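You operate a simulated robot arm through the tools that you are given. There is no shell and no other tool.

Carry out the task below with a simulated robot arm. There is one attempt and no reset: what you move stays moved.

Task
Ready the black-motor mill: grease knobs to 1, air to Open, gate open.
Fine: both grease knobs, the air inlet lever and the small hopper's gate knob.
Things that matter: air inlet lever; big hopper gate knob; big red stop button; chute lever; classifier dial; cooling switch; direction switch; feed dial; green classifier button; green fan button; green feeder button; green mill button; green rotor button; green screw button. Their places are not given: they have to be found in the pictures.

Only the result counts: the job must be done as asked and must still hold three seconds after the hand-in. Knocking over, shifting, dropping, spilling or breaking anything else fails it.

Robot
A 6-joint arm with a two-finger gripper, fixed in place. Base frame: the origin is on the floor under the middle of its stand, x ahead of it, y to its left, z up. Units: m, rad, N and s.
It reaches about 1.206 m from its shoulder. Its first joint turns from -2.897 to 2.897 rad. Payload 2.45 kg.
The TCP is the grasp point between the finger pads, 0.02 m short of the fingertips. In the tool frame z runs along the fingers and y along their closing line. The gripper opens to 0.14 m; its body begins 0.168 m behind the TCP.
Orientation is that of the tool frame in the base frame, as a unit quaternion [w, x, y, z]. With the fingers straight down and closing along the base's y, the tool's x points along the base's -x, its y along +y and its z along -z.

Tools
- The arm moves only by the tool apply_moves. Its argument "motion" is a list of rows, each an object (a shift or turn left out is 0, a gripper value left out holds the last) with "offset": the shift along the tool's x, y, z in units of 25 mm (1.0 is 25 mm), a list of three; "rotation": the turn, a rotation vector about the tool's x, y, z in units of 5 degrees (1.0 is 5 degrees), a list of three; "jaw": the opening in per cent of the stroke, from 0 (shut) to 100 (fully open). In form: [{"offset": [x, y, z], "rotation": [wx, wy, wz], "jaw": jaw}, ...]. A call has 1 to 20 rows; each row shifts and turns the commanded pose from where the row before left it, along the tool's axes as they then stand. A call with a number of a shift or a turn outside -1 to 1 is refused whole. A row lasts 0.2 s, in which the tool goes at most 0.05 m and 0.15 rad; a call with a longer step from one row to the next is refused whole, and so is a gripper value outside its range. Where a pose cannot be reached the arm comes as near as it can. A force on the tool above 90 N (or 10 N above the force at the start of the call, whichever is more), or a blocked arm, ends the call early, and 0.2 s more pass. The fingers move at their own pace (about 0.045 m/s each) and stop on an object; they squeeze with about 36 N. The grip force told is the motor's: it shows also when the fingers shut on nothing. Time passes only in rows, and 0.2 s behind the last, so rows that do not move let the fingers close. It gives the time, the measured TCP pose, the force on the tool (base axes), the opening and the grip force at its end, in the units of the frame above (readings bear some noise), with the torque about the TCP (base axes, N m) and any sound that the robot's microphone picked up.
- Cameras (640 x 400 px; columns grow to the right, rows downward): "scene" is fixed at [0.0512, -0.6501, 1.1338]; the picture's right is [0.99, -0.13, 0.00], its down [-0.02, -0.15, -0.99] and it looks along [0.13, 0.98, -0.15] (base axes); focal length 339 px, centre (320, 200). "wrist" rides on the gripper at [0.078, 0.011, -0.209] in the tool frame; the picture's right is [-0.14, 0.99, 0.00], its down [-0.92, -0.13, -0.37] and it looks along [-0.36, -0.05, 0.93] (tool axes); focal length 280 px, centre (320, 200).
- grab_frame(camera): a new picture of that camera. The clock stands still meanwhile.
- measure_at(camera, pixels): for up to 12 pixels [column, row] of the newest picture of that camera ("zoom" is the newest enlarged one), the place [x, y, z] in the base frame of the surface seen there, good to about 0.003 m. The clock stands still meanwhile.
- inspect(camera, box): a new picture of the part [left, top, right, bottom] of that camera's present view, enlarged. The clock stands still meanwhile.
- job_done(): hands the job in; it is judged then, once.

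Leave the gripper open and the arm clear of the work at the hand-in unless told otherwise.

The tools are called after "Call:" as a command line: name --argument value ..., lists and objects as JSON in quotes. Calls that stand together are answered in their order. apply_moves: Moves the arm, as the interface text tells. Its arguments: {"type":"object","properties":{"motion":{"type":"array","items":{"type":"object","properties":{"offset":{"type":"array","items":{"type":"number"}},"rotation":{"type":"array","items":{"type":"number"}},"jaw":{"type":"number"}}}}},"required":["motion"]} The other tools are called the same way: grab_frame (camera) takes a picture; measure_at (camera, pixels) gives the place of the surface under pixels of a picture; inspect (camera, box) takes an enlarged picture of a part of a camera's view; job_done () hands the job in.

At the start:

```text
clock: 0.0
ee_pos: [0.3386, 0.5304, 1.077]
tool_rot: [0.0, -0.001, 1.0, 0.0]
wrist_force: [-0.1, 0.8, 0.2]
ft_torque: [0.01, 0.04, -0.01]
grip_width: 0.1399
finger_force: 0.0
```

scene: 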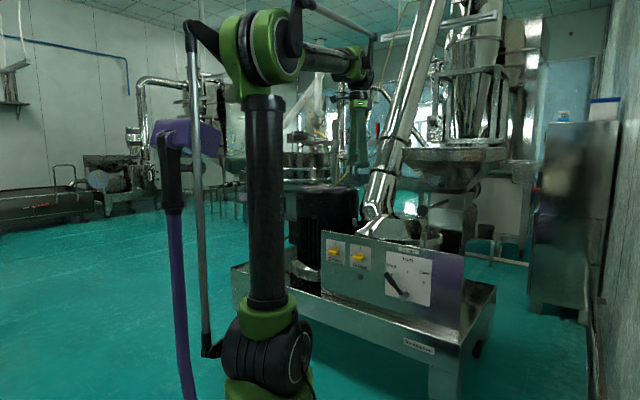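
wrist: 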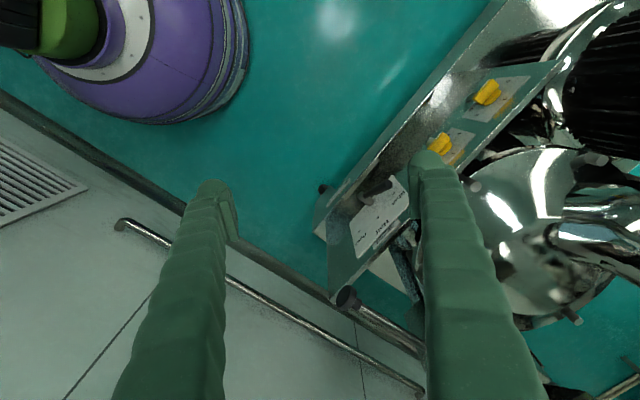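

I see the black-motor mill with two yellow knobs near (335,253) and (360,257) and a lever plate near (400,280) in the scene view. I'll take enlarged pictures of the mill panel and its surroundings.

Call:
inspect --camera "scene" --box '[300, 210, 500, 335]'

Call:
inspect --camera "wrist" --box '[300, 40, 620, 300]'

Call:
inspect --camera "scene" --box '[340, 100, 560, 260]'

```text
3.20 times, centred on (400, 272) of scene
```

zoom: 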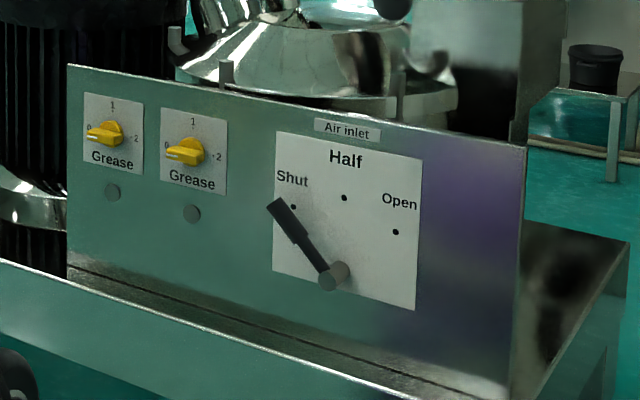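

```text
1.54 times, centred on (460, 170) of wrist
```

zoom: 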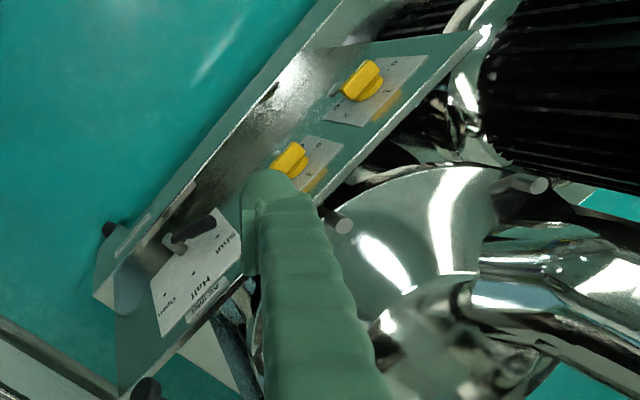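

```text
2.50 times, centred on (450, 180) of scene
```

zoom: 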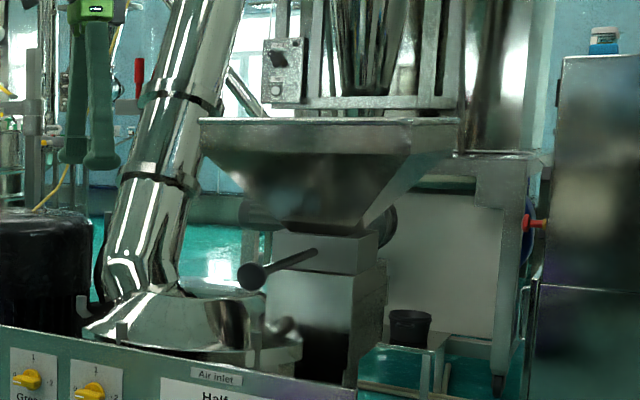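

The panel shows two grease knobs pointing to 0, the air lever at Shut. I see a hopper with a ball knob on a rod near (440,208) in the scene view. I need to find out which hopper is small and which is big, so I'll look around more.

Call:
inspect --camera "scene" --box '[370, 0, 640, 170]'

Call:
inspect --camera "scene" --box '[200, 60, 420, 200]'

Call:
inspect --camera "scene" --box '[0, 40, 240, 240]'

Call:
inspect --camera "scene" --box '[390, 140, 490, 220]'

```text
2.35 times, centred on (505, 85) of scene
```

zoom: 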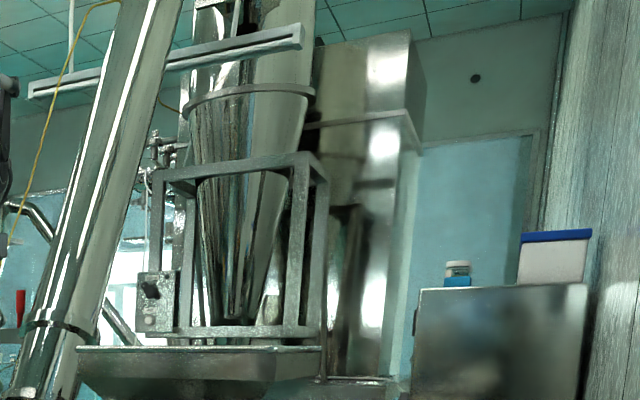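

```text
2.86 times, centred on (310, 130) of scene
```

zoom: 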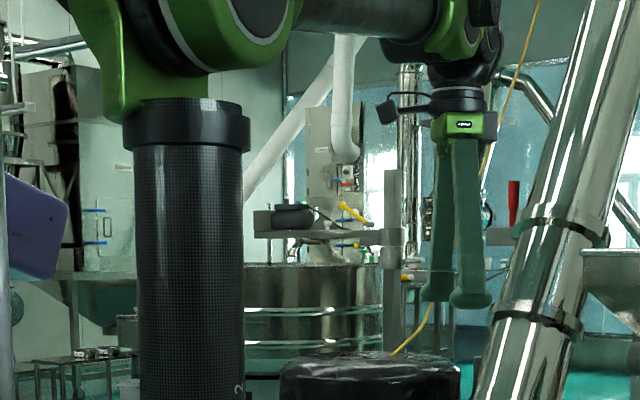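

```text
2.00 times, centred on (120, 140) of scene
```

zoom: 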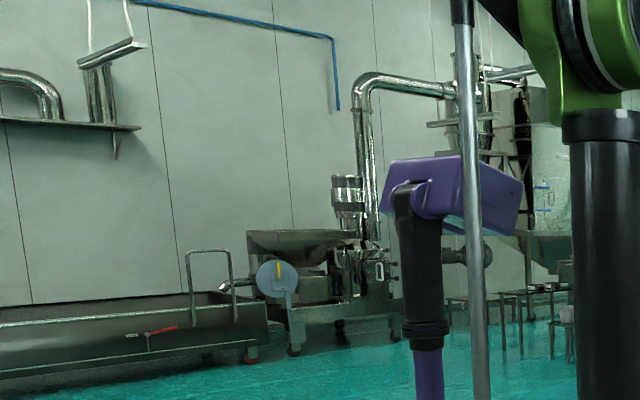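

```text
5.00 times, centred on (440, 180) of scene
```

zoom: 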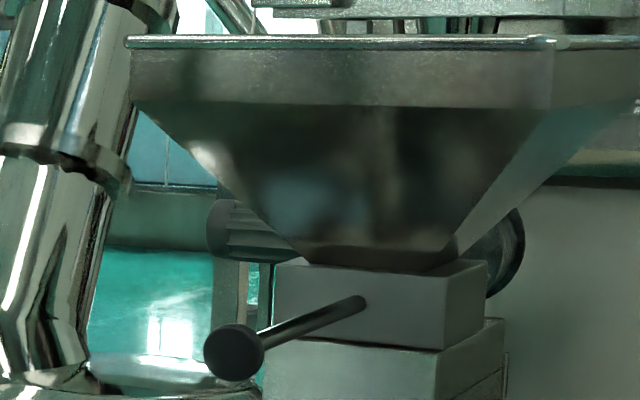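

I'll measure the points of interest: this hopper's knob, rod, hopper box, and the panel features.

Call:
measure_at --camera "zoom" --pixels '[[230, 352], [262, 345], [310, 315], [358, 303], [300, 275], [430, 340], [400, 370], [140, 60], [540, 60], [460, 300]]'

Call:
measure_at --camera "scene" --pixels '[[335, 252], [358, 258], [335, 270], [390, 278], [404, 296], [322, 233], [463, 256], [460, 330], [393, 268], [407, 272], [424, 282], [380, 225]]'

```text
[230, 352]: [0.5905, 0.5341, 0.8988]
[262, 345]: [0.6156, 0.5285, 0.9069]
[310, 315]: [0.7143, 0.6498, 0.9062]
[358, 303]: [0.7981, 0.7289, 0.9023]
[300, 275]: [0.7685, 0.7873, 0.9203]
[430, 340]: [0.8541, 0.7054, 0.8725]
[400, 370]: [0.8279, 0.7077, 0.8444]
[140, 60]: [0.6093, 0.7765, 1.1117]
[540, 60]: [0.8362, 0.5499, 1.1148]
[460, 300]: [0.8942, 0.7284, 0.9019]
```

```text
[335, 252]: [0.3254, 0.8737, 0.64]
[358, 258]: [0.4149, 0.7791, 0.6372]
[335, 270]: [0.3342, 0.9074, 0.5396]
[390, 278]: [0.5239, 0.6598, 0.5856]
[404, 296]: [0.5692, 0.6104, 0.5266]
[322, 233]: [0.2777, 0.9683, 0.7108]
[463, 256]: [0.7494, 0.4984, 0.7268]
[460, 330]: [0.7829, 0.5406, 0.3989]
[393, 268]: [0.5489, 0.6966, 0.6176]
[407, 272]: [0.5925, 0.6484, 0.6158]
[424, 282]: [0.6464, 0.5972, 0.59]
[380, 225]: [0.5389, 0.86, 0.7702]
```

The hopper knob sits at about (0.59, 0.54, 0.90) with its rod running back to (0.80, 0.73, 0.90). The panel lies in the plane x+y≈1.245. I can't tell yet whether this is the small hopper, so I'll tilt the tool about its y axis so that the wrist camera looks horizontally towards +x.

Call:
apply_moves --motion '[{"rotation": [0, -1, 0]}, {"rotation": [0, -1, 0]}, {"rotation": [0, -1, 0]}, {"rotation": [0, -1, 0]}, {"rotation": [0, -1, 0]}, {"rotation": [0, -1, 0]}, {"rotation": [0, -1, 0]}, {"rotation": [0, -1, 0]}]'

Call:
grab_frame --camera "wrist"

Call:
grab_frame --camera "scene"

```text
clock: 1.8
ee_pos: [0.3386, 0.5294, 1.0776]
tool_rot: [0.343, 0.0, 0.939, 0.0]
wrist_force: [-0.4, -0.7, 1.0]
ft_torque: [0.0, -0.02, 0.02]
grip_width: 0.1399
finger_force: 0.0
```

```text
taken
```

wrist: 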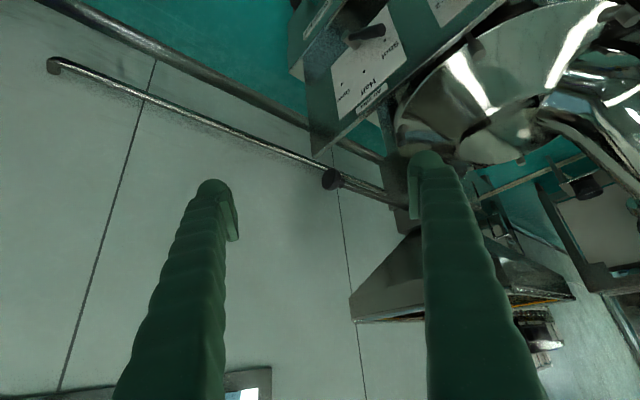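

```text
taken
```

scene: 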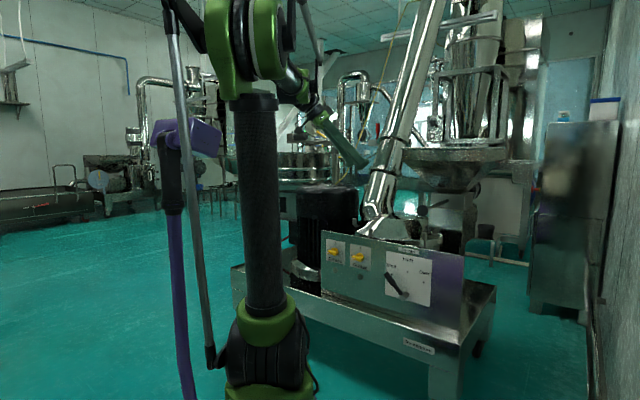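

The picture is upside down; it shows the panel, the rod with its knob at (333,180), and a wall rail. I'll tilt 20° more and yaw towards the mill (about base +z) to view the hopper properly.

Call:
apply_moves --motion '[{"rotation": [0, -1, 0]}, {"rotation": [0, -1, 0]}, {"rotation": [0, -1, 0]}, {"rotation": [0, -1, 0]}, {"rotation": [-0.866, 0, -0.5]}, {"rotation": [-0.866, 0, -0.5]}, {"rotation": [-0.866, 0, -0.5]}, {"rotation": [-0.866, 0, -0.5]}, {"rotation": [-0.866, 0, -0.5]}]'

Call:
grab_frame --camera "wrist"

Call:
grab_frame --camera "scene"

```text
clock: 3.8
ee_pos: [0.3386, 0.5307, 1.0763]
tool_rot: [0.488, -0.189, 0.845, 0.11]
wrist_force: [0.8, 0.5, -0.7]
ft_torque: [0.0, 0.04, -0.01]
grip_width: 0.1399
finger_force: 0.1
```

```text
taken
```

wrist: 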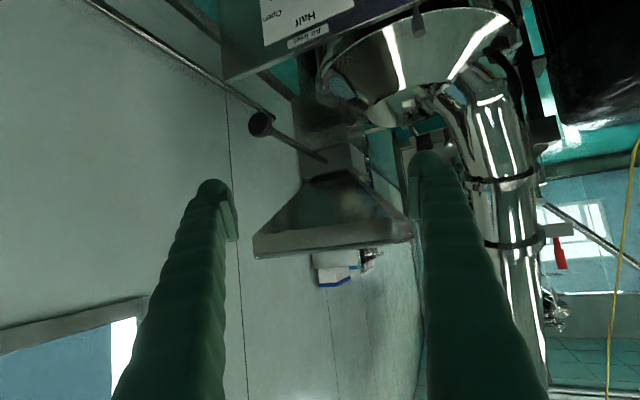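

```text
taken
```

scene: 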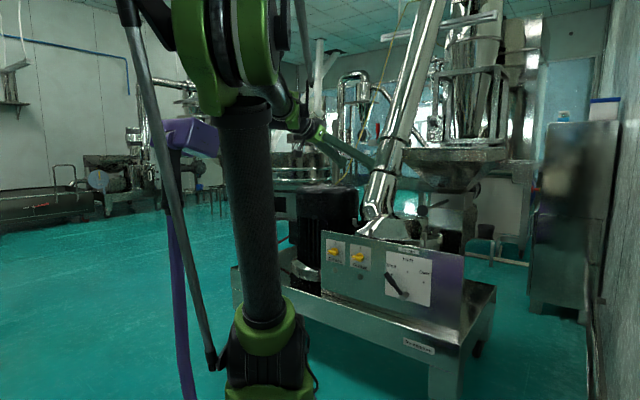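

I see the hopper (upside down, centre (335,220)), its knob at (262,124) on a rod into the block under the hopper. I'll zoom here for markings on the gate, and measure the purple pole at the left of the scene to stay clear of it.

Call:
inspect --camera "wrist" --box '[230, 80, 430, 205]'

Call:
measure_at --camera "scene" --pixels '[[190, 135], [172, 190], [180, 300], [185, 350], [440, 153], [540, 160], [600, 110], [320, 230]]'

Call:
measure_at --camera "wrist" --pixels '[[262, 124], [290, 143], [322, 160], [330, 240], [255, 245], [410, 232], [335, 165], [480, 150], [430, 20]]'

```text
3.20 times, centred on (330, 142) of wrist
```

zoom: 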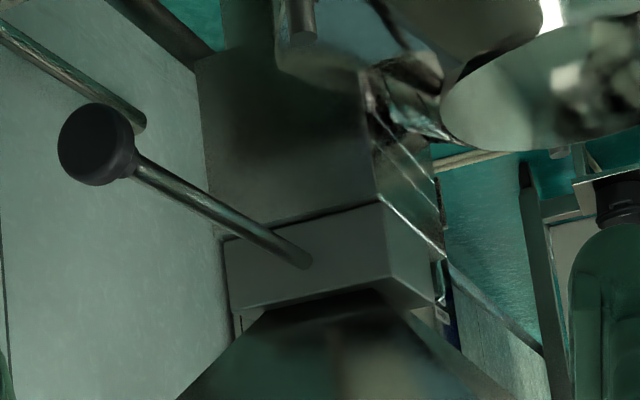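

```text
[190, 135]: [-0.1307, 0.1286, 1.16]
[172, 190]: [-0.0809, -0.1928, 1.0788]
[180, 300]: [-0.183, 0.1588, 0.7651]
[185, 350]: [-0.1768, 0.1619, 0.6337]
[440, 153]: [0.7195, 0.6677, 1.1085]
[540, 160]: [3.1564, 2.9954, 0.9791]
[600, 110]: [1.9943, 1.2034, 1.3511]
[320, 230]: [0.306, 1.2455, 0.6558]
```

```text
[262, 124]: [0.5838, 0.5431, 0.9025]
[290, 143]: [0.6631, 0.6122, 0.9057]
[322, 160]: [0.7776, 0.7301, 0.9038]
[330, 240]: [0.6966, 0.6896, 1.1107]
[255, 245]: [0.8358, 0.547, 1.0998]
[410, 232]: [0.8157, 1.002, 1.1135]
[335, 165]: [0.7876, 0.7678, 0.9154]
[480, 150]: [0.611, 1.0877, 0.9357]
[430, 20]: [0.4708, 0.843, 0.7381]
```

The rod comes straight out of the hopper block along the panel normal, with the knob centre near (0.59, 0.55, 0.90). Now I'll yaw back the other way (towards -y) to look for a second, bigger hopper and the rest of the listed controls.

Call:
apply_moves --motion '[{"rotation": [0.866, 0, 0.5]}, {"rotation": [0.866, 0, 0.5]}, {"rotation": [0.866, 0, 0.5]}, {"rotation": [0.866, 0, 0.5]}, {"rotation": [0.866, 0, 0.5]}, {"rotation": [0.866, 0, 0.5]}, {"rotation": [0.866, 0, 0.5]}, {"rotation": [0.866, 0, 0.5]}, {"rotation": [0.866, 0, 0.5]}, {"rotation": [0.866, 0, 0.5]}, {"rotation": [0.866, 0, 0.5]}]'

Call:
grab_frame --camera "wrist"

Call:
grab_frame --camera "scene"

```text
clock: 6.2
ee_pos: [0.3386, 0.5301, 1.0777]
tool_rot: [0.482, 0.225, 0.837, -0.13]
wrist_force: [1.2, -0.5, 0.2]
ft_torque: [0.02, -0.02, 0.02]
grip_width: 0.1402
finger_force: 0.0
```

```text
taken
```

wrist: 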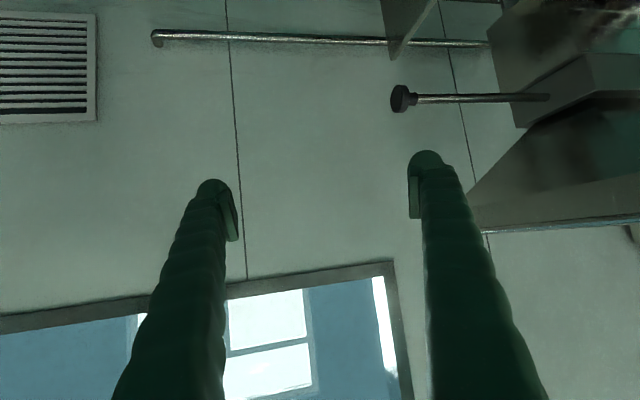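

```text
taken
```

scene: 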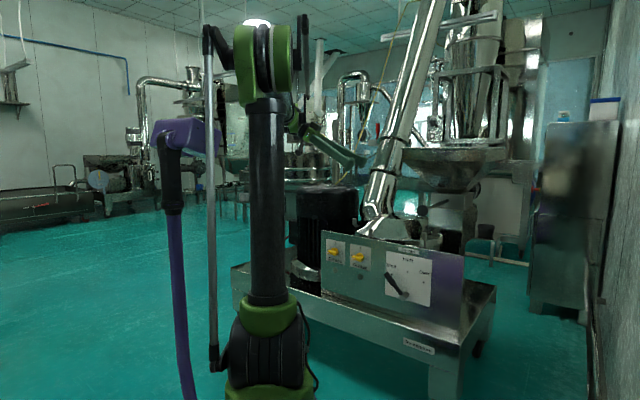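

Ahead is only a wall with a rail, vent and window. I'll measure the distance ahead to make sure the sweep is clear before swinging the arm around clockwise.

Call:
measure_at --camera "wrist" --pixels '[[320, 200], [160, 38], [100, 280], [50, 70], [400, 98], [320, 20], [550, 97], [450, 30], [300, 330], [620, 190]]'

```text
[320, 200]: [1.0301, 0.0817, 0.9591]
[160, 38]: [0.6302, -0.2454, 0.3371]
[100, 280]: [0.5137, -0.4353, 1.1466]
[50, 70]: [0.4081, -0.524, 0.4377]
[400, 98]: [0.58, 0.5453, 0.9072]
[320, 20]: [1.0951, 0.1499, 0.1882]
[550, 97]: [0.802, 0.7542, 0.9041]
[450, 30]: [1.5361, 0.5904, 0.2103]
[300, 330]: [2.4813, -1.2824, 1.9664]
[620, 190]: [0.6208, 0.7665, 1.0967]
```

The wall runs along x−y≈0.95, so I won't swing that way. I'll look at the far-left machine (hopper near (95,158)) and others in the scene to judge the sizes of hoppers.

Call:
inspect --camera "scene" --box '[60, 110, 220, 220]'

Call:
measure_at --camera "scene" --pixels '[[88, 158], [125, 158], [100, 180], [135, 140], [240, 170], [300, 180], [480, 80], [510, 80], [30, 190], [570, 180]]'

Call:
inspect --camera "scene" --box '[270, 60, 430, 200]'

Call:
inspect --camera "scene" --box '[420, 60, 560, 150]'

```text
3.64 times, centred on (140, 165) of scene
```

zoom: 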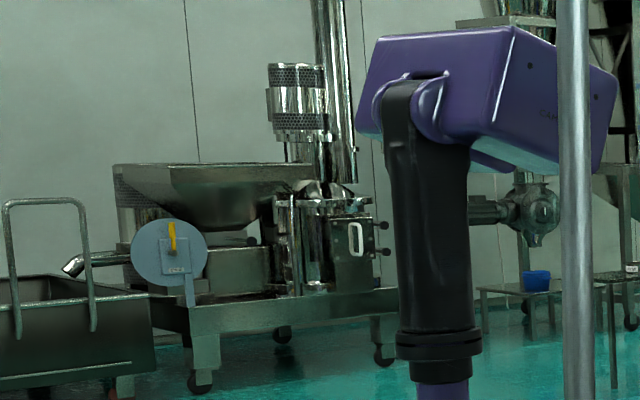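

```text
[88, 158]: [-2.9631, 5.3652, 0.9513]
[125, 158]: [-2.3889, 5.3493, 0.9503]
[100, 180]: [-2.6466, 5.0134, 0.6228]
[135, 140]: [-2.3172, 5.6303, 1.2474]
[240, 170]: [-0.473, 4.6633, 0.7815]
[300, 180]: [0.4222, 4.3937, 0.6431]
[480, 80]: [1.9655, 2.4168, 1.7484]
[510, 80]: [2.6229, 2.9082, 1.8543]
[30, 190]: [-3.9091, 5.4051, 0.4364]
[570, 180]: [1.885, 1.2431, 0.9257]
```

```text
2.86 times, centred on (350, 130) of scene
```

zoom: 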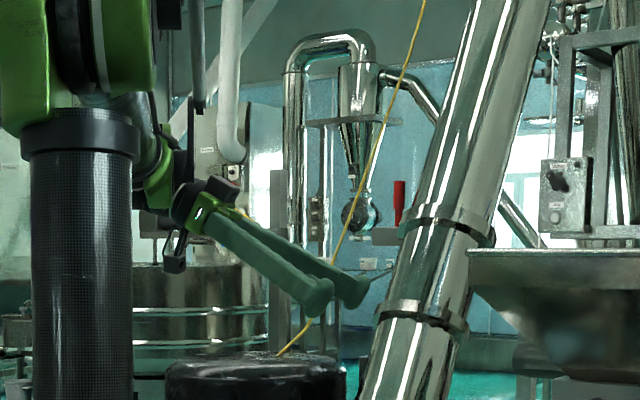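

```text
4.44 times, centred on (490, 105) of scene
```

zoom: 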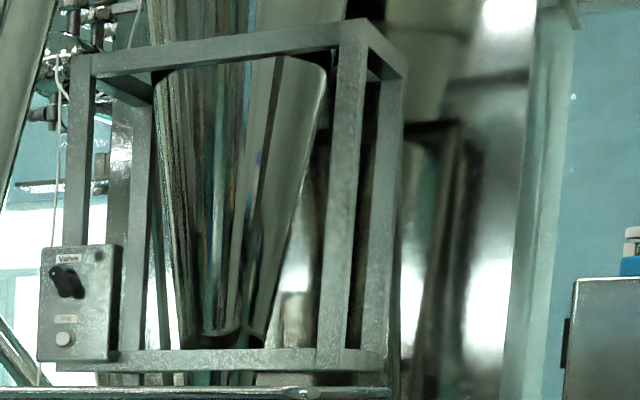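

The far-left mill has a much larger hopper (~0.57 m wide) while the one here is about 0.32 m, so the near hopper with the rod-and-ball knob on the black-motor mill is the small one. Now I'll yaw the tool to head straight at the panel (azimuth 45°) and look again.

Call:
apply_moves --motion '[{"rotation": [-0.866, 0, -0.5]}, {"rotation": [-0.866, 0, -0.5]}, {"rotation": [-0.866, 0, -0.5]}, {"rotation": [-0.866, 0, -0.5]}, {"rotation": [-0.866, 0, -0.5]}, {"rotation": [-0.866, 0, -0.5]}, {"rotation": [-0.866, 0, -0.5]}, {"rotation": [-0.866, 0, -0.5]}, {"rotation": [-0.866, 0, -0.5]}, {"rotation": [-0.866, 0, -0.5]}, {"rotation": [-0.866, 0, -0.5]}, {"rotation": [-0.866, 0, -0.5]}, {"rotation": [-0.866, 0, -0.5]}, {"rotation": [-0.866, 0, -0.5]}, {"rotation": [-0.866, 0, -0.5]}]'

Call:
grab_frame --camera "wrist"

Call:
grab_frame --camera "scene"

```text
clock: 9.4
ee_pos: [0.3391, 0.5315, 1.0772]
tool_rot: [0.462, -0.333, 0.799, 0.192]
wrist_force: [0.2, -0.4, -1.2]
ft_torque: [-0.01, -0.01, -0.01]
grip_width: 0.1401
finger_force: 0.0
```

```text
taken
```

wrist: 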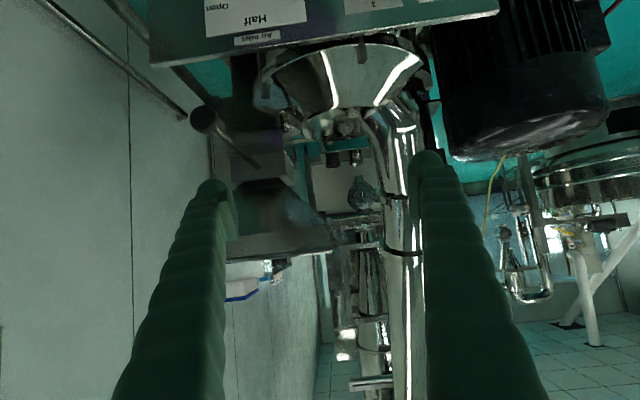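

```text
taken
```

scene: 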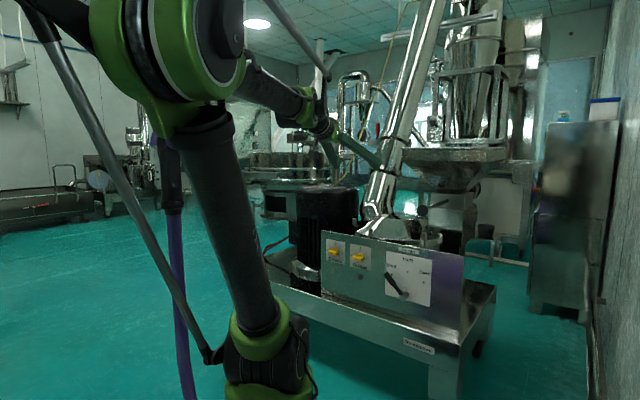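

The tool now heads squarely at the panel. I'll move down and to the left to a viewing place about 0.16 m in front of the grease knobs.

Call:
apply_moves --motion '[{"offset": [0.75, 0.656, 0.916]}, {"offset": [0.75, 0.656, 0.916]}, {"offset": [0.75, 0.656, 0.916]}, {"offset": [0.75, 0.656, 0.916]}, {"offset": [0.75, 0.656, 0.916]}, {"offset": [0.75, 0.656, 0.916]}, {"offset": [0.75, 0.656, 0.916]}, {"offset": [0.75, 0.656, 0.916]}, {"offset": [0.75, 0.656, 0.916]}, {"offset": [0.75, 0.656, 0.916]}, {"rotation": [0, -1, 0]}, {"rotation": [0, -1, 0]}]'

Call:
grab_frame --camera "wrist"

Call:
grab_frame --camera "scene"

```text
clock: 12.0
ee_pos: [0.2967, 0.7207, 0.7991]
tool_rot: [0.53, -0.314, 0.756, 0.221]
wrist_force: [-0.8, 0.1, 1.4]
ft_torque: [0.02, -0.01, -0.01]
grip_width: 0.1399
finger_force: 0.0
```

```text
taken
```

wrist: 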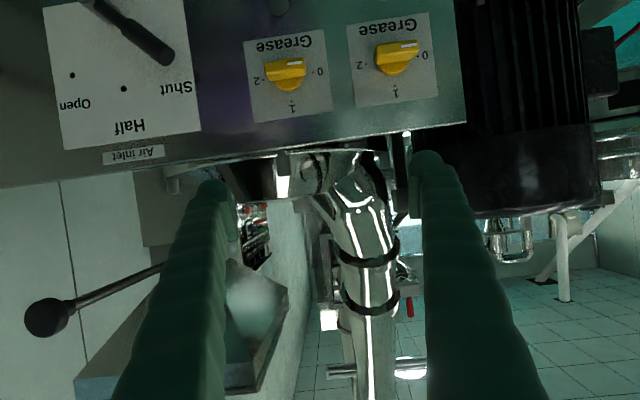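

```text
taken
```

scene: 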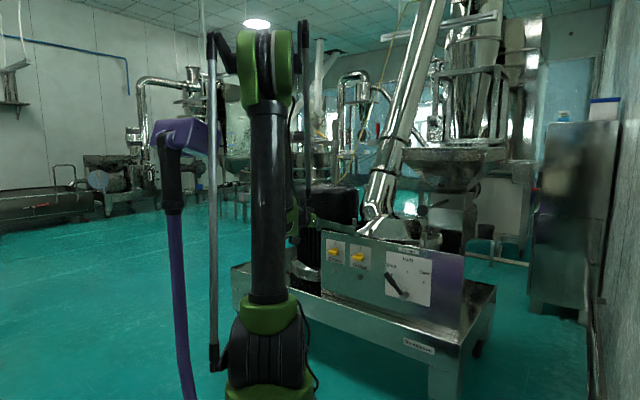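

I see both grease knobs upside down at about (287,75) and (397,57), white pointers toward 0. I'll zoom in and measure them.

Call:
inspect --camera "wrist" --box '[235, 0, 445, 130]'

```text
3.05 times, centred on (340, 65) of wrist
```

zoom: 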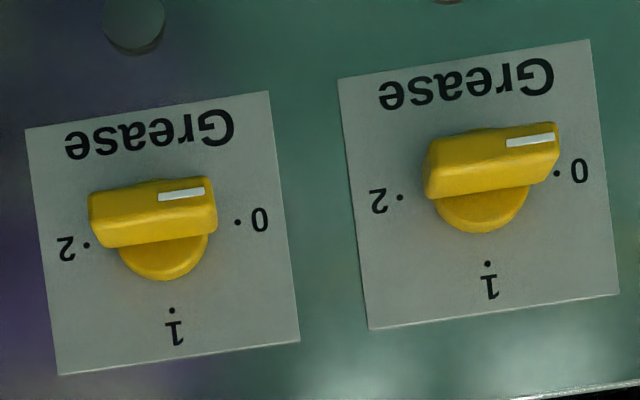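

Call:
measure_at --camera "zoom" --pixels '[[236, 222], [87, 244], [171, 310], [100, 200], [210, 195], [150, 190], [165, 265], [155, 225], [95, 235], [212, 230]]'

Call:
measure_at --camera "zoom" --pixels '[[557, 176], [400, 197], [487, 266], [435, 150], [550, 140], [495, 145], [485, 220], [490, 175], [432, 190], [552, 165]]'

Call:
measure_at --camera "wrist" --pixels '[[100, 5], [165, 55], [72, 75], [124, 89], [188, 72], [140, 150], [250, 60], [20, 180], [460, 120], [45, 318], [70, 305], [150, 270]]'

Call:
measure_at --camera "scene" --pixels '[[250, 280], [340, 310], [440, 340], [420, 347], [470, 350], [380, 330], [395, 365], [300, 292], [330, 285], [440, 320]]'

```text
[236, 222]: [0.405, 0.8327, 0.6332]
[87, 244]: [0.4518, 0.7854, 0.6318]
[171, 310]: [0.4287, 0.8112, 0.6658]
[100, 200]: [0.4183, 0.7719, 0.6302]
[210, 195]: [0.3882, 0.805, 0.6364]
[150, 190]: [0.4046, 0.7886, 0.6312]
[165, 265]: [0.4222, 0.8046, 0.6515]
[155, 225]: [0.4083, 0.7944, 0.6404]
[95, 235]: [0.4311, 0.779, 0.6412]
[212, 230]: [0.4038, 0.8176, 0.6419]
```

```text
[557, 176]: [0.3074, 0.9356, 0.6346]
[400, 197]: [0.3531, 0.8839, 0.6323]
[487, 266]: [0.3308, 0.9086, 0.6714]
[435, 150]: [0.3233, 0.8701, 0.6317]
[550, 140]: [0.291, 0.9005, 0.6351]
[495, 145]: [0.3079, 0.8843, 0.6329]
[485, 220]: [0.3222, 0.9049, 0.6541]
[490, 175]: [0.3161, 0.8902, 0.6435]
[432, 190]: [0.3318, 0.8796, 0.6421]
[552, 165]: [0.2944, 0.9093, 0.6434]
```

```text
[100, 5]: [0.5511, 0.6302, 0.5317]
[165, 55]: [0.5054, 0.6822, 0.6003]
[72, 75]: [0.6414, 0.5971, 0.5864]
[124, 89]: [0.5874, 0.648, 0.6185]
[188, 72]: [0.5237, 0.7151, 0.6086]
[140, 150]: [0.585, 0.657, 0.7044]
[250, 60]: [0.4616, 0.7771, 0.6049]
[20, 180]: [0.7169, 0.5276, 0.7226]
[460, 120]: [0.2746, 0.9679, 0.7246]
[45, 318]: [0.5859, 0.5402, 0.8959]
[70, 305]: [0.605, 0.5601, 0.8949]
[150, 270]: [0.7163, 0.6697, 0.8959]
```

```text
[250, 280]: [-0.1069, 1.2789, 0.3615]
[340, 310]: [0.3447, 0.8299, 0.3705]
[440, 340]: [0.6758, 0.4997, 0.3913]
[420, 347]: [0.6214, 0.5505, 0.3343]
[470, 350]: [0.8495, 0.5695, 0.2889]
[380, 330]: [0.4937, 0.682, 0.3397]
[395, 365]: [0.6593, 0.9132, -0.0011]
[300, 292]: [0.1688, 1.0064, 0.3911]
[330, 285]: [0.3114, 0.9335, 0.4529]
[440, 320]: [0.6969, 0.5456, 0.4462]
```

Knob centres come out at s (along panel)≈−0.410 and −0.269, z≈0.633; panel plane at n≈0.876 m; bars stick out to ~33 mm, base discs ~9 mm. Next I measure the grey pegs under the knobs and the three lever dots for clearance and angles.

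Call:
inspect --camera "scene" --box '[320, 235, 440, 310]'

Call:
inspect --camera "wrist" --box '[40, 0, 240, 125]'

```text
5.33 times, centred on (380, 272) of scene
```

zoom: 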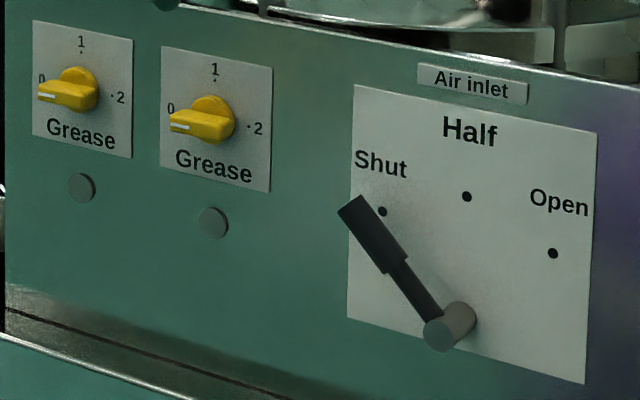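

```text
3.20 times, centred on (140, 62) of wrist
```

zoom: 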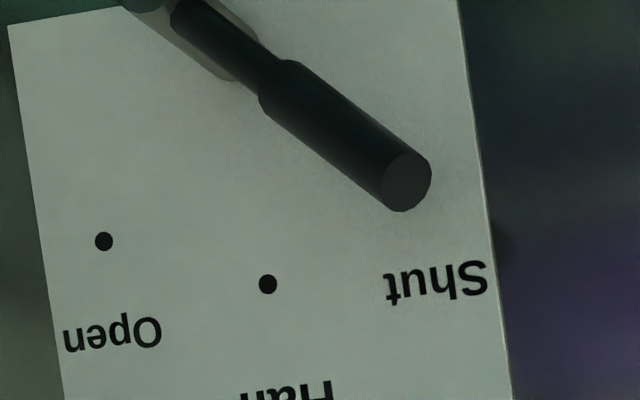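

Call:
measure_at --camera "zoom" --pixels '[[104, 241], [268, 284], [405, 183], [350, 110], [320, 130], [290, 90], [230, 40], [200, 20], [390, 205], [425, 165]]'

Call:
measure_at --camera "scene" --pixels '[[391.6, 274.7], [407.4, 271.8], [423.7, 282.4], [404, 296.5], [335, 270], [360, 276.6], [386, 275], [400, 290]]'

```text
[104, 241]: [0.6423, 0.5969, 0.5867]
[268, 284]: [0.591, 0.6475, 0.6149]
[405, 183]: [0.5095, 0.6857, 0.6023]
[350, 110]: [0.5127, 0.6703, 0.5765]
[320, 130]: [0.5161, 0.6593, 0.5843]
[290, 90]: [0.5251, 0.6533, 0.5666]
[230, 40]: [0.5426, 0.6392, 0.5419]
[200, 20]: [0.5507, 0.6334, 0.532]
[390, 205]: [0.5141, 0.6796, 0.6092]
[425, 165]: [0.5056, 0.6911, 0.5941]
```

```text
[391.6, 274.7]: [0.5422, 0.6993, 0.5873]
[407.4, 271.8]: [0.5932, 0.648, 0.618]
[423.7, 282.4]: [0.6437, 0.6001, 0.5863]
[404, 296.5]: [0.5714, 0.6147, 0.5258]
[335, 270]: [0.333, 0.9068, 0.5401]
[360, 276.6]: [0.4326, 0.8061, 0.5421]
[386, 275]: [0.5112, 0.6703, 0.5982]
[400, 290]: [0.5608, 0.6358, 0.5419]
```

Lever pivot resolves to s≈−0.040, z≈0.5155 with Shut/Half/Open at 135°/90°/45°, and the grip's axis ~31 mm off the panel. Now I level the tool (fingers horizontal, normal to the panel), narrow the jaws to 40 %, and go in front of the left grease knob (s=−0.41, z=0.6335, n≈0.74).

Call:
apply_moves --motion '[{"rotation": [0, -1, 0], "jaw": 40}, {"rotation": [0, -1, 0]}, {"rotation": [0, -1, 0]}, {"rotation": [0, -1, 0]}, {"offset": [0.828, 0.551, 0.1]}, {"offset": [0.828, 0.551, 0.1]}, {"offset": [0.828, 0.551, 0.1]}, {"offset": [0.828, 0.551, 0.1]}, {"offset": [0.828, 0.551, 0.1]}, {"offset": [0.828, 0.551, 0.1]}, {"offset": [0.828, 0.551, 0.1]}, {"offset": [0.828, 0.551, 0.1]}]'

Call:
grab_frame --camera "wrist"

Call:
grab_frame --camera "scene"

```text
clock: 14.6
ee_pos: [0.2304, 0.8299, 0.6543]
tool_rot: [0.652, -0.271, 0.654, 0.27]
wrist_force: [0.7, 0.3, -0.2]
ft_torque: [0.02, 0.01, 0.03]
grip_width: 0.0561
finger_force: 0.0
out of reach, approached as far as the arm can: row 10, 11, 12
```

```text
taken
```

wrist: 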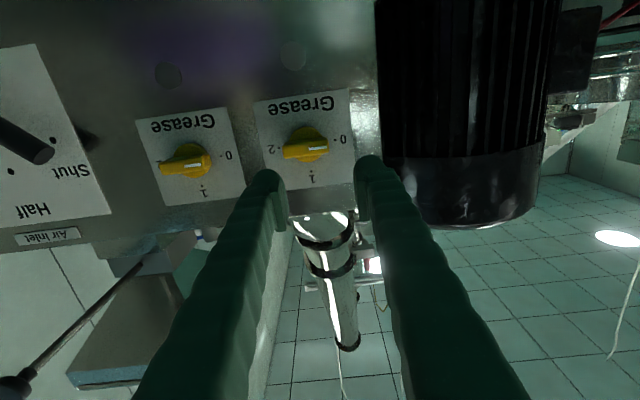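

```text
taken
```

scene: 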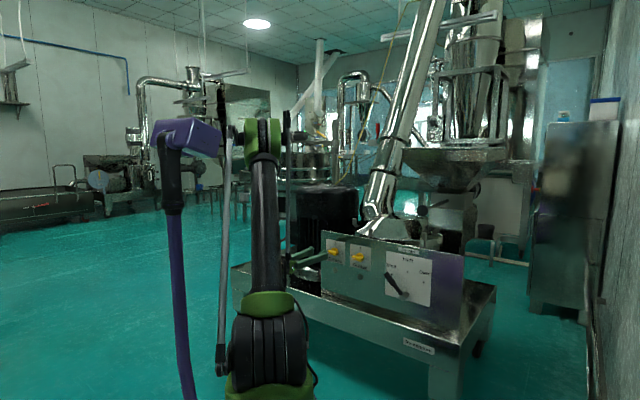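

The last rows were out of reach at that short range (TCP now at (0.230, 0.830, 0.654)); the arm seems too folded there. I'll move 56 mm forward towards the panel, which still leaves clearance to the knob, and see if the commanded pose is reached.

Call:
apply_moves --motion '[{"offset": [0, 0, 0.75]}, {"offset": [0, 0, 0.75]}, {"offset": [0, 0, 0.75]}]'

```text
clock: 15.4
ee_pos: [0.2705, 0.8709, 0.6555]
tool_rot: [0.653, -0.271, 0.653, 0.27]
wrist_force: [-1.3, -0.1, 0.1]
ft_torque: [-0.02, -0.01, 0.0]
grip_width: 0.0556
finger_force: 0.1
```

The arm follows again from the reached pose. Now I correct sideways and down to align with the left knob (s=−0.41, z=0.6335).

Call:
apply_moves --motion '[{"offset": [0.44, -0.29, 0]}, {"offset": [0.44, -0.29, 0]}]'

```text
clock: 16.0
ee_pos: [0.2808, 0.859, 0.6313]
tool_rot: [0.654, -0.271, 0.653, 0.27]
wrist_force: [0.0, 0.7, -0.5]
ft_torque: [0.02, -0.02, 0.0]
grip_width: 0.0561
finger_force: 0.0
```

Reached. Next I roll the tool −90° about its own axis so that the fingers close vertically across the horizontal knob bar.

Call:
apply_moves --motion '[{"rotation": [0, 0, -1]}, {"rotation": [0, 0, -1]}, {"rotation": [0, 0, -1]}, {"rotation": [0, 0, -1]}, {"rotation": [0, 0, -1]}, {"rotation": [0, 0, -1]}, {"rotation": [0, 0, -1]}, {"rotation": [0, 0, -1]}, {"rotation": [0, 0, -1]}]'

Call:
grab_frame --camera "scene"

Call:
grab_frame --camera "wrist"

```text
clock: 18.0
ee_pos: [0.2813, 0.859, 0.633]
tool_rot: [0.707, -0.5, 0.5, 0.001]
wrist_force: [0.2, -0.3, -0.2]
ft_torque: [0.01, -0.01, 0.01]
grip_width: 0.0558
finger_force: 0.1
```

```text
taken
```

scene: 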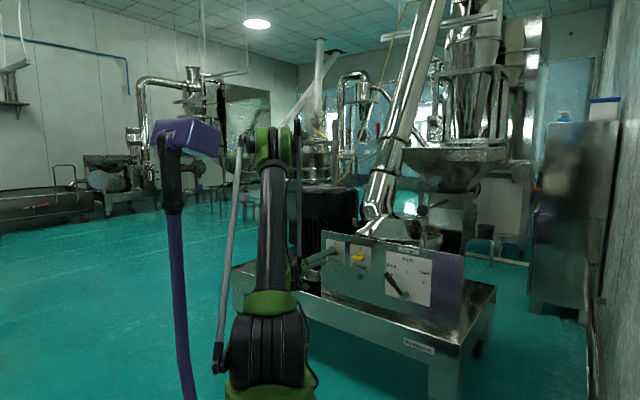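

```text
taken
```

wrist: 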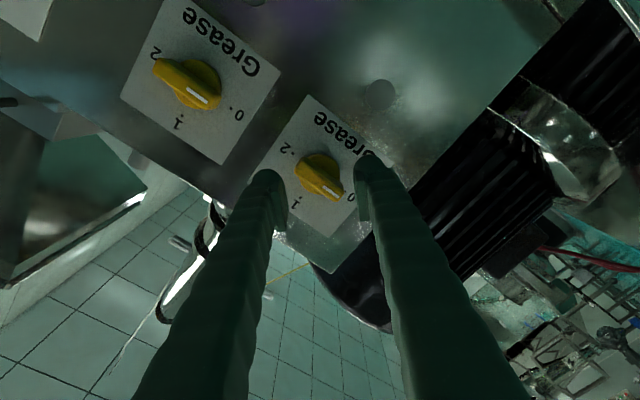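

Halfway rolled, all well; knob 1 lies between the fingertips. I continue the other 45°.

Call:
apply_moves --motion '[{"rotation": [0, 0, -1]}, {"rotation": [0, 0, -1]}, {"rotation": [0, 0, -1]}, {"rotation": [0, 0, -1]}, {"rotation": [0, 0, -1]}, {"rotation": [0, 0, -1]}, {"rotation": [0, 0, -1]}, {"rotation": [0, 0, -1]}, {"rotation": [0, 0, -1]}]'

Call:
grab_frame --camera "scene"

Call:
grab_frame --camera "wrist"

```text
clock: 20.0
ee_pos: [0.2811, 0.8577, 0.6335]
tool_rot: [0.654, -0.653, 0.27, -0.27]
wrist_force: [-0.1, 0.5, 0.0]
ft_torque: [-0.02, -0.02, 0.01]
grip_width: 0.0561
finger_force: 0.1
```

```text
taken
```

scene: 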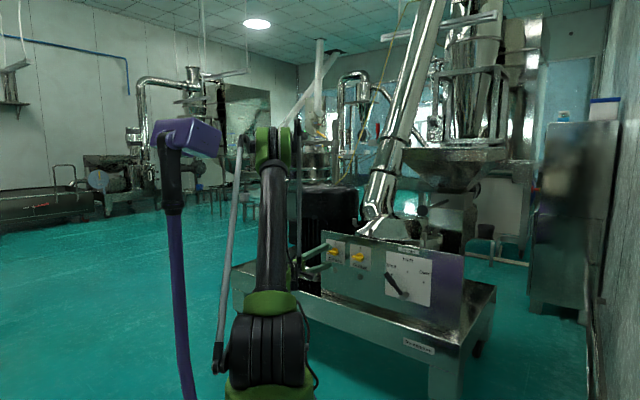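

```text
taken
```

wrist: 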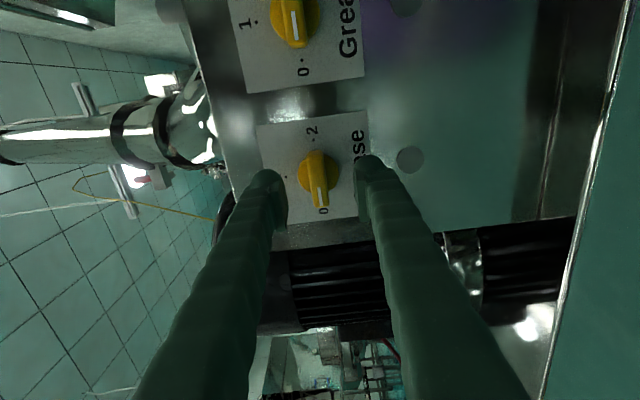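

The fingers now straddle the bar of knob 1 above and below. I'll zoom and measure the bar to check the alignment.

Call:
inspect --camera "wrist" --box '[230, 100, 410, 240]'

```text
2.86 times, centred on (320, 170) of wrist
```

zoom: 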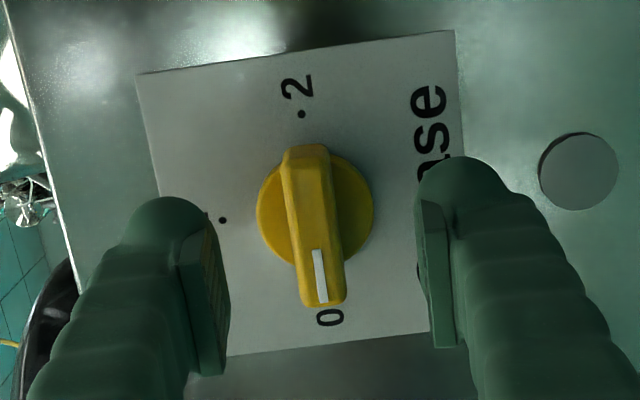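

Call:
measure_at --camera "zoom" --pixels '[[301, 114], [223, 220], [305, 155], [320, 295], [312, 240], [345, 190], [295, 220], [330, 210], [270, 210], [365, 200], [205, 290], [435, 270]]'

```text
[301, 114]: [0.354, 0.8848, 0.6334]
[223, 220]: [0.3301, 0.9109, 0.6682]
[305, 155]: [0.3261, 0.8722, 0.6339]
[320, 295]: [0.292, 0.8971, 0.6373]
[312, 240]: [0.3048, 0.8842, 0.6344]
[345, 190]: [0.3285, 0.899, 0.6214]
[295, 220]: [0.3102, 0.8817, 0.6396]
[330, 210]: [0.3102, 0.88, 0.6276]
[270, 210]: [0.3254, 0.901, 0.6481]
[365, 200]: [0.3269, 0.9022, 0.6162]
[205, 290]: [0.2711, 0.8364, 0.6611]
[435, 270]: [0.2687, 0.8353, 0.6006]
```

The bar is centred at z≈0.6335, its front at n≈0.841 and disc front at n≈0.868. I'll advance 35 mm (tips stop ~8 mm short of the disc) and close gently on the bar.

Call:
apply_moves --motion '[{"offset": [-0.08, 0, 0.7]}, {"offset": [0, 0, 0.7]}, {"jaw": 0}, {"jaw": 0}, {"jaw": 0}, {"jaw": 0}, {"jaw": 0}]'

Call:
inspect --camera "wrist" --box '[230, 100, 410, 240]'

```text
clock: 21.6
ee_pos: [0.3025, 0.8864, 0.6346]
tool_rot: [0.654, -0.653, 0.27, -0.27]
wrist_force: [6.4, 15.3, 28.4]
ft_torque: [0.15, -0.29, 0.05]
grip_width: 0.0149
finger_force: 40.9
```

```text
2.86 times, centred on (320, 170) of wrist
```

zoom: 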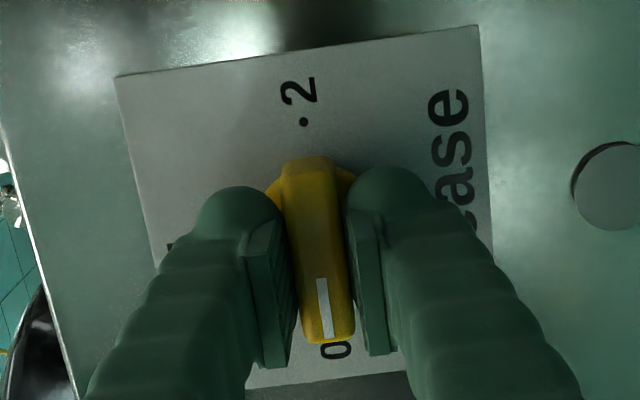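

Gripped at 14.9 mm with about 28 N upward load, meaning a millimetre or so of misalignment. I'll relax by moving ~1 mm up.

Call:
apply_moves --motion '[{"offset": [0, -0.04, 0]}, {}]'

```text
clock: 22.2
ee_pos: [0.3039, 0.8867, 0.635]
tool_rot: [0.653, -0.653, 0.271, -0.27]
wrist_force: [9.8, 20.5, 17.2]
ft_torque: [0.06, -0.11, 0.09]
grip_width: 0.0149
finger_force: 40.8
```

Call:
apply_moves --motion '[{"offset": [-0.02, -0.06, 0.06]}, {}]'

```text
clock: 22.8
ee_pos: [0.303, 0.8864, 0.6362]
tool_rot: [-0.653, 0.654, -0.272, 0.269]
wrist_force: [-18.8, -28.2, -25.3]
ft_torque: [-0.19, 0.23, -0.07]
grip_width: 0.015
finger_force: 41.1
```

Call:
apply_moves --motion '[{"offset": [0.01, 0.036, -0.036]}, {}]'

```text
clock: 23.4
ee_pos: [0.3037, 0.8857, 0.6351]
tool_rot: [0.653, -0.653, 0.27, -0.27]
wrist_force: [-27.8, -30.7, -15.0]
ft_torque: [-0.12, 0.16, 0.0]
grip_width: 0.0152
finger_force: 40.9
```

Call:
apply_moves --motion '[{"offset": [0, 0.02, -0.04]}, {}]'

```text
clock: 24.0
ee_pos: [0.3042, 0.8875, 0.6355]
tool_rot: [0.654, -0.653, 0.27, -0.27]
wrist_force: [-8.6, -1.4, 7.0]
ft_torque: [0.05, -0.11, 0.04]
grip_width: 0.0152
finger_force: 41.1
```

Loads are now small. I begin turning: +30° about the tool axis (clockwise seen from the front) and check forces.

Call:
apply_moves --motion '[{"rotation": [0, 0, 0.6]}, {"rotation": [0, 0, 0.6]}, {"rotation": [0, 0, 0.6]}, {"rotation": [0, 0, 0.6]}, {"rotation": [0, 0, 0.6]}]'

Call:
inspect --camera "wrist" --box '[230, 100, 410, 240]'

```text
clock: 25.2
ee_pos: [0.3039, 0.8859, 0.6351]
tool_rot: [0.684, -0.612, 0.354, -0.182]
wrist_force: [11.2, 32.1, 37.7]
ft_torque: [0.15, -0.25, 0.17]
grip_width: 0.015
finger_force: 40.8
```

```text
2.86 times, centred on (320, 170) of wrist
```

zoom: 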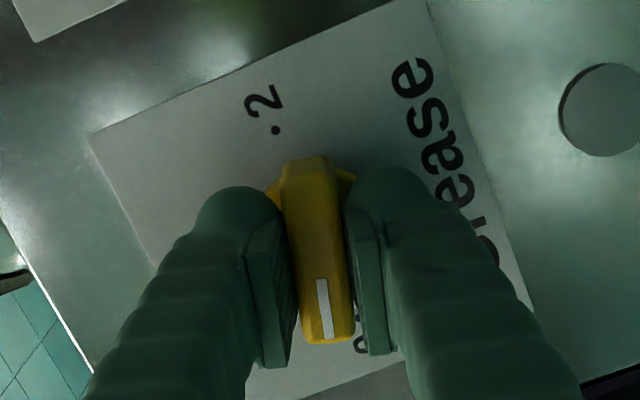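

The knob follows (white mark turned ~15°). Forces are moderate (38 N up); I'll add a ~1 mm corrective shift along the load and keep turning.

Call:
apply_moves --motion '[{"offset": [-0.02, -0.04, 0.02], "rotation": [0, 0, 0.6]}, {"rotation": [0, 0, 0.6]}, {"rotation": [0, 0, 0.6]}, {"rotation": [0, 0, 0.6]}, {"rotation": [0, 0, 0.6]}]'

```text
clock: 26.4
ee_pos: [0.3038, 0.8854, 0.6344]
tool_rot: [0.701, -0.561, 0.43, -0.091]
wrist_force: [3.9, 18.9, 18.7]
ft_torque: [0.1, -0.11, 0.1]
grip_width: 0.0151
finger_force: 40.7
```

Loads fell. I continue turning by another 30°.

Call:
apply_moves --motion '[{"rotation": [0, 0, 0.6]}, {"rotation": [0, 0, 0.6]}, {"rotation": [0, 0, 0.6]}, {"rotation": [0, 0, 0.6]}, {"rotation": [0, 0, 0.6]}, {"rotation": [0, 0, 0.6]}, {"rotation": [0, 0, 0.6]}, {"rotation": [0, 0, 0.6]}, {"rotation": [0, 0, 0.6]}, {"rotation": [0, 0, 0.6]}]'

Call:
inspect --camera "wrist" --box '[230, 100, 410, 240]'

```text
clock: 28.6
ee_pos: [0.3044, 0.8853, 0.6352]
tool_rot: [0.701, -0.43, 0.561, 0.093]
wrist_force: [0.4, -8.2, 15.2]
ft_torque: [0.09, -0.16, -0.07]
grip_width: 0.0154
finger_force: 41.0
```

```text
2.86 times, centred on (320, 170) of wrist
```

zoom: 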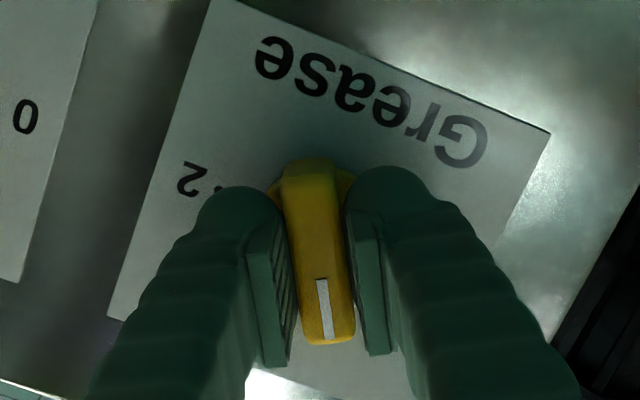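

At 60° of turn, loads are low and the knob follows. I turn the last 30°.

Call:
apply_moves --motion '[{"rotation": [0, 0, 0.6]}, {"rotation": [0, 0, 0.6]}, {"rotation": [0, 0, 0.6]}, {"rotation": [0, 0, 0.6]}, {"rotation": [0, 0, 0.6]}, {"rotation": [0, 0, 0.6]}, {"rotation": [0, 0, 0.6]}, {"rotation": [0, 0, 0.6]}, {"rotation": [0, 0, 0.6]}, {"rotation": [0, 0, 0.6]}, {}]'

Call:
inspect --camera "wrist" --box '[230, 100, 410, 240]'

Call:
inspect --camera "scene" --box '[280, 220, 400, 295]'

```text
clock: 31.0
ee_pos: [0.3049, 0.8855, 0.6364]
tool_rot: [0.653, -0.27, 0.653, 0.271]
wrist_force: [-2.1, -49.5, -7.3]
ft_torque: [-0.1, 0.08, -0.42]
grip_width: 0.0147
finger_force: 40.8
```

```text
2.86 times, centred on (320, 170) of wrist
```

zoom: 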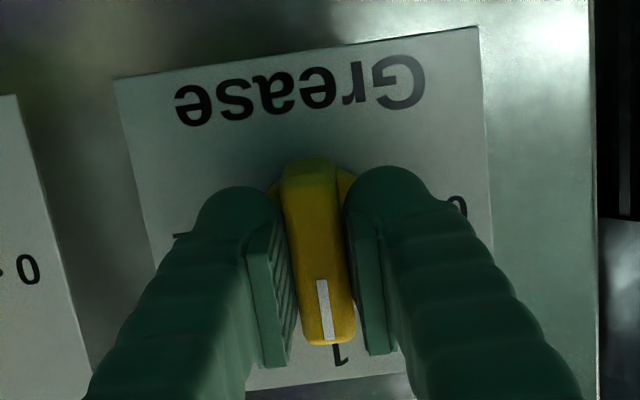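

```text
5.33 times, centred on (340, 258) of scene
```

zoom: 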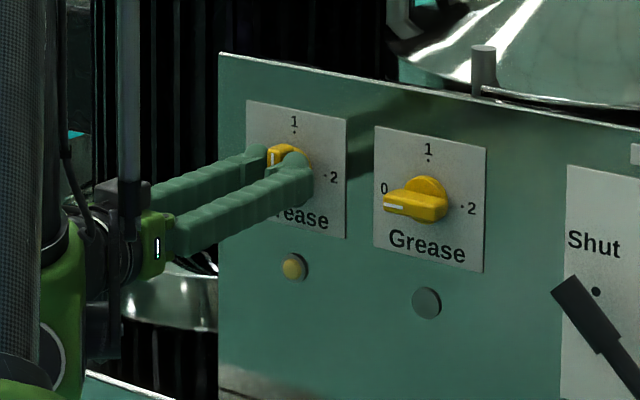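

The lamp under the left knob has lit yellow: it stands at 1. I'll relieve the side load slightly, open the jaws to 35 %, and back off.

Call:
apply_moves --motion '[{"offset": [0, -0.03, -0.03]}, {"jaw": 35}, {"jaw": 35}, {"jaw": 35}, {"jaw": 35}, {"offset": [0, 0, -0.7]}, {"offset": [0, 0, -0.7]}]'

Call:
inspect --camera "wrist" --box '[180, 60, 460, 240]'

Call:
inspect --camera "scene" --box '[280, 220, 400, 295]'

```text
clock: 32.6
ee_pos: [0.2802, 0.8611, 0.6356]
tool_rot: [0.653, -0.271, 0.653, 0.271]
wrist_force: [-0.1, 0.2, 0.7]
ft_torque: [0.02, -0.03, 0.03]
grip_width: 0.0489
finger_force: 0.1
```

```text
2.22 times, centred on (320, 150) of wrist
```

zoom: 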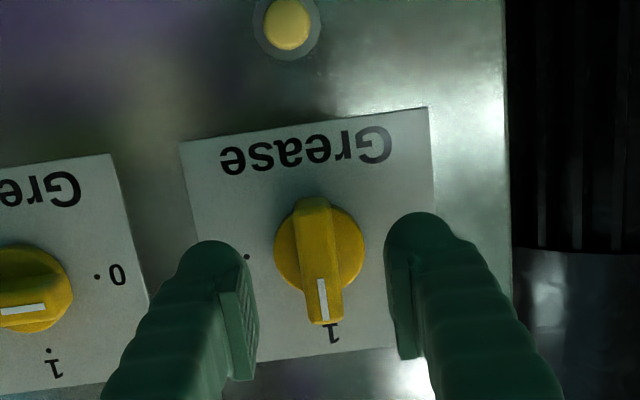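

```text
5.33 times, centred on (340, 258) of scene
```

zoom: 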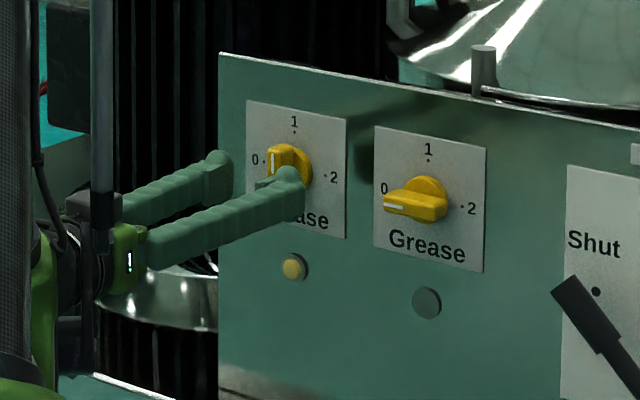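

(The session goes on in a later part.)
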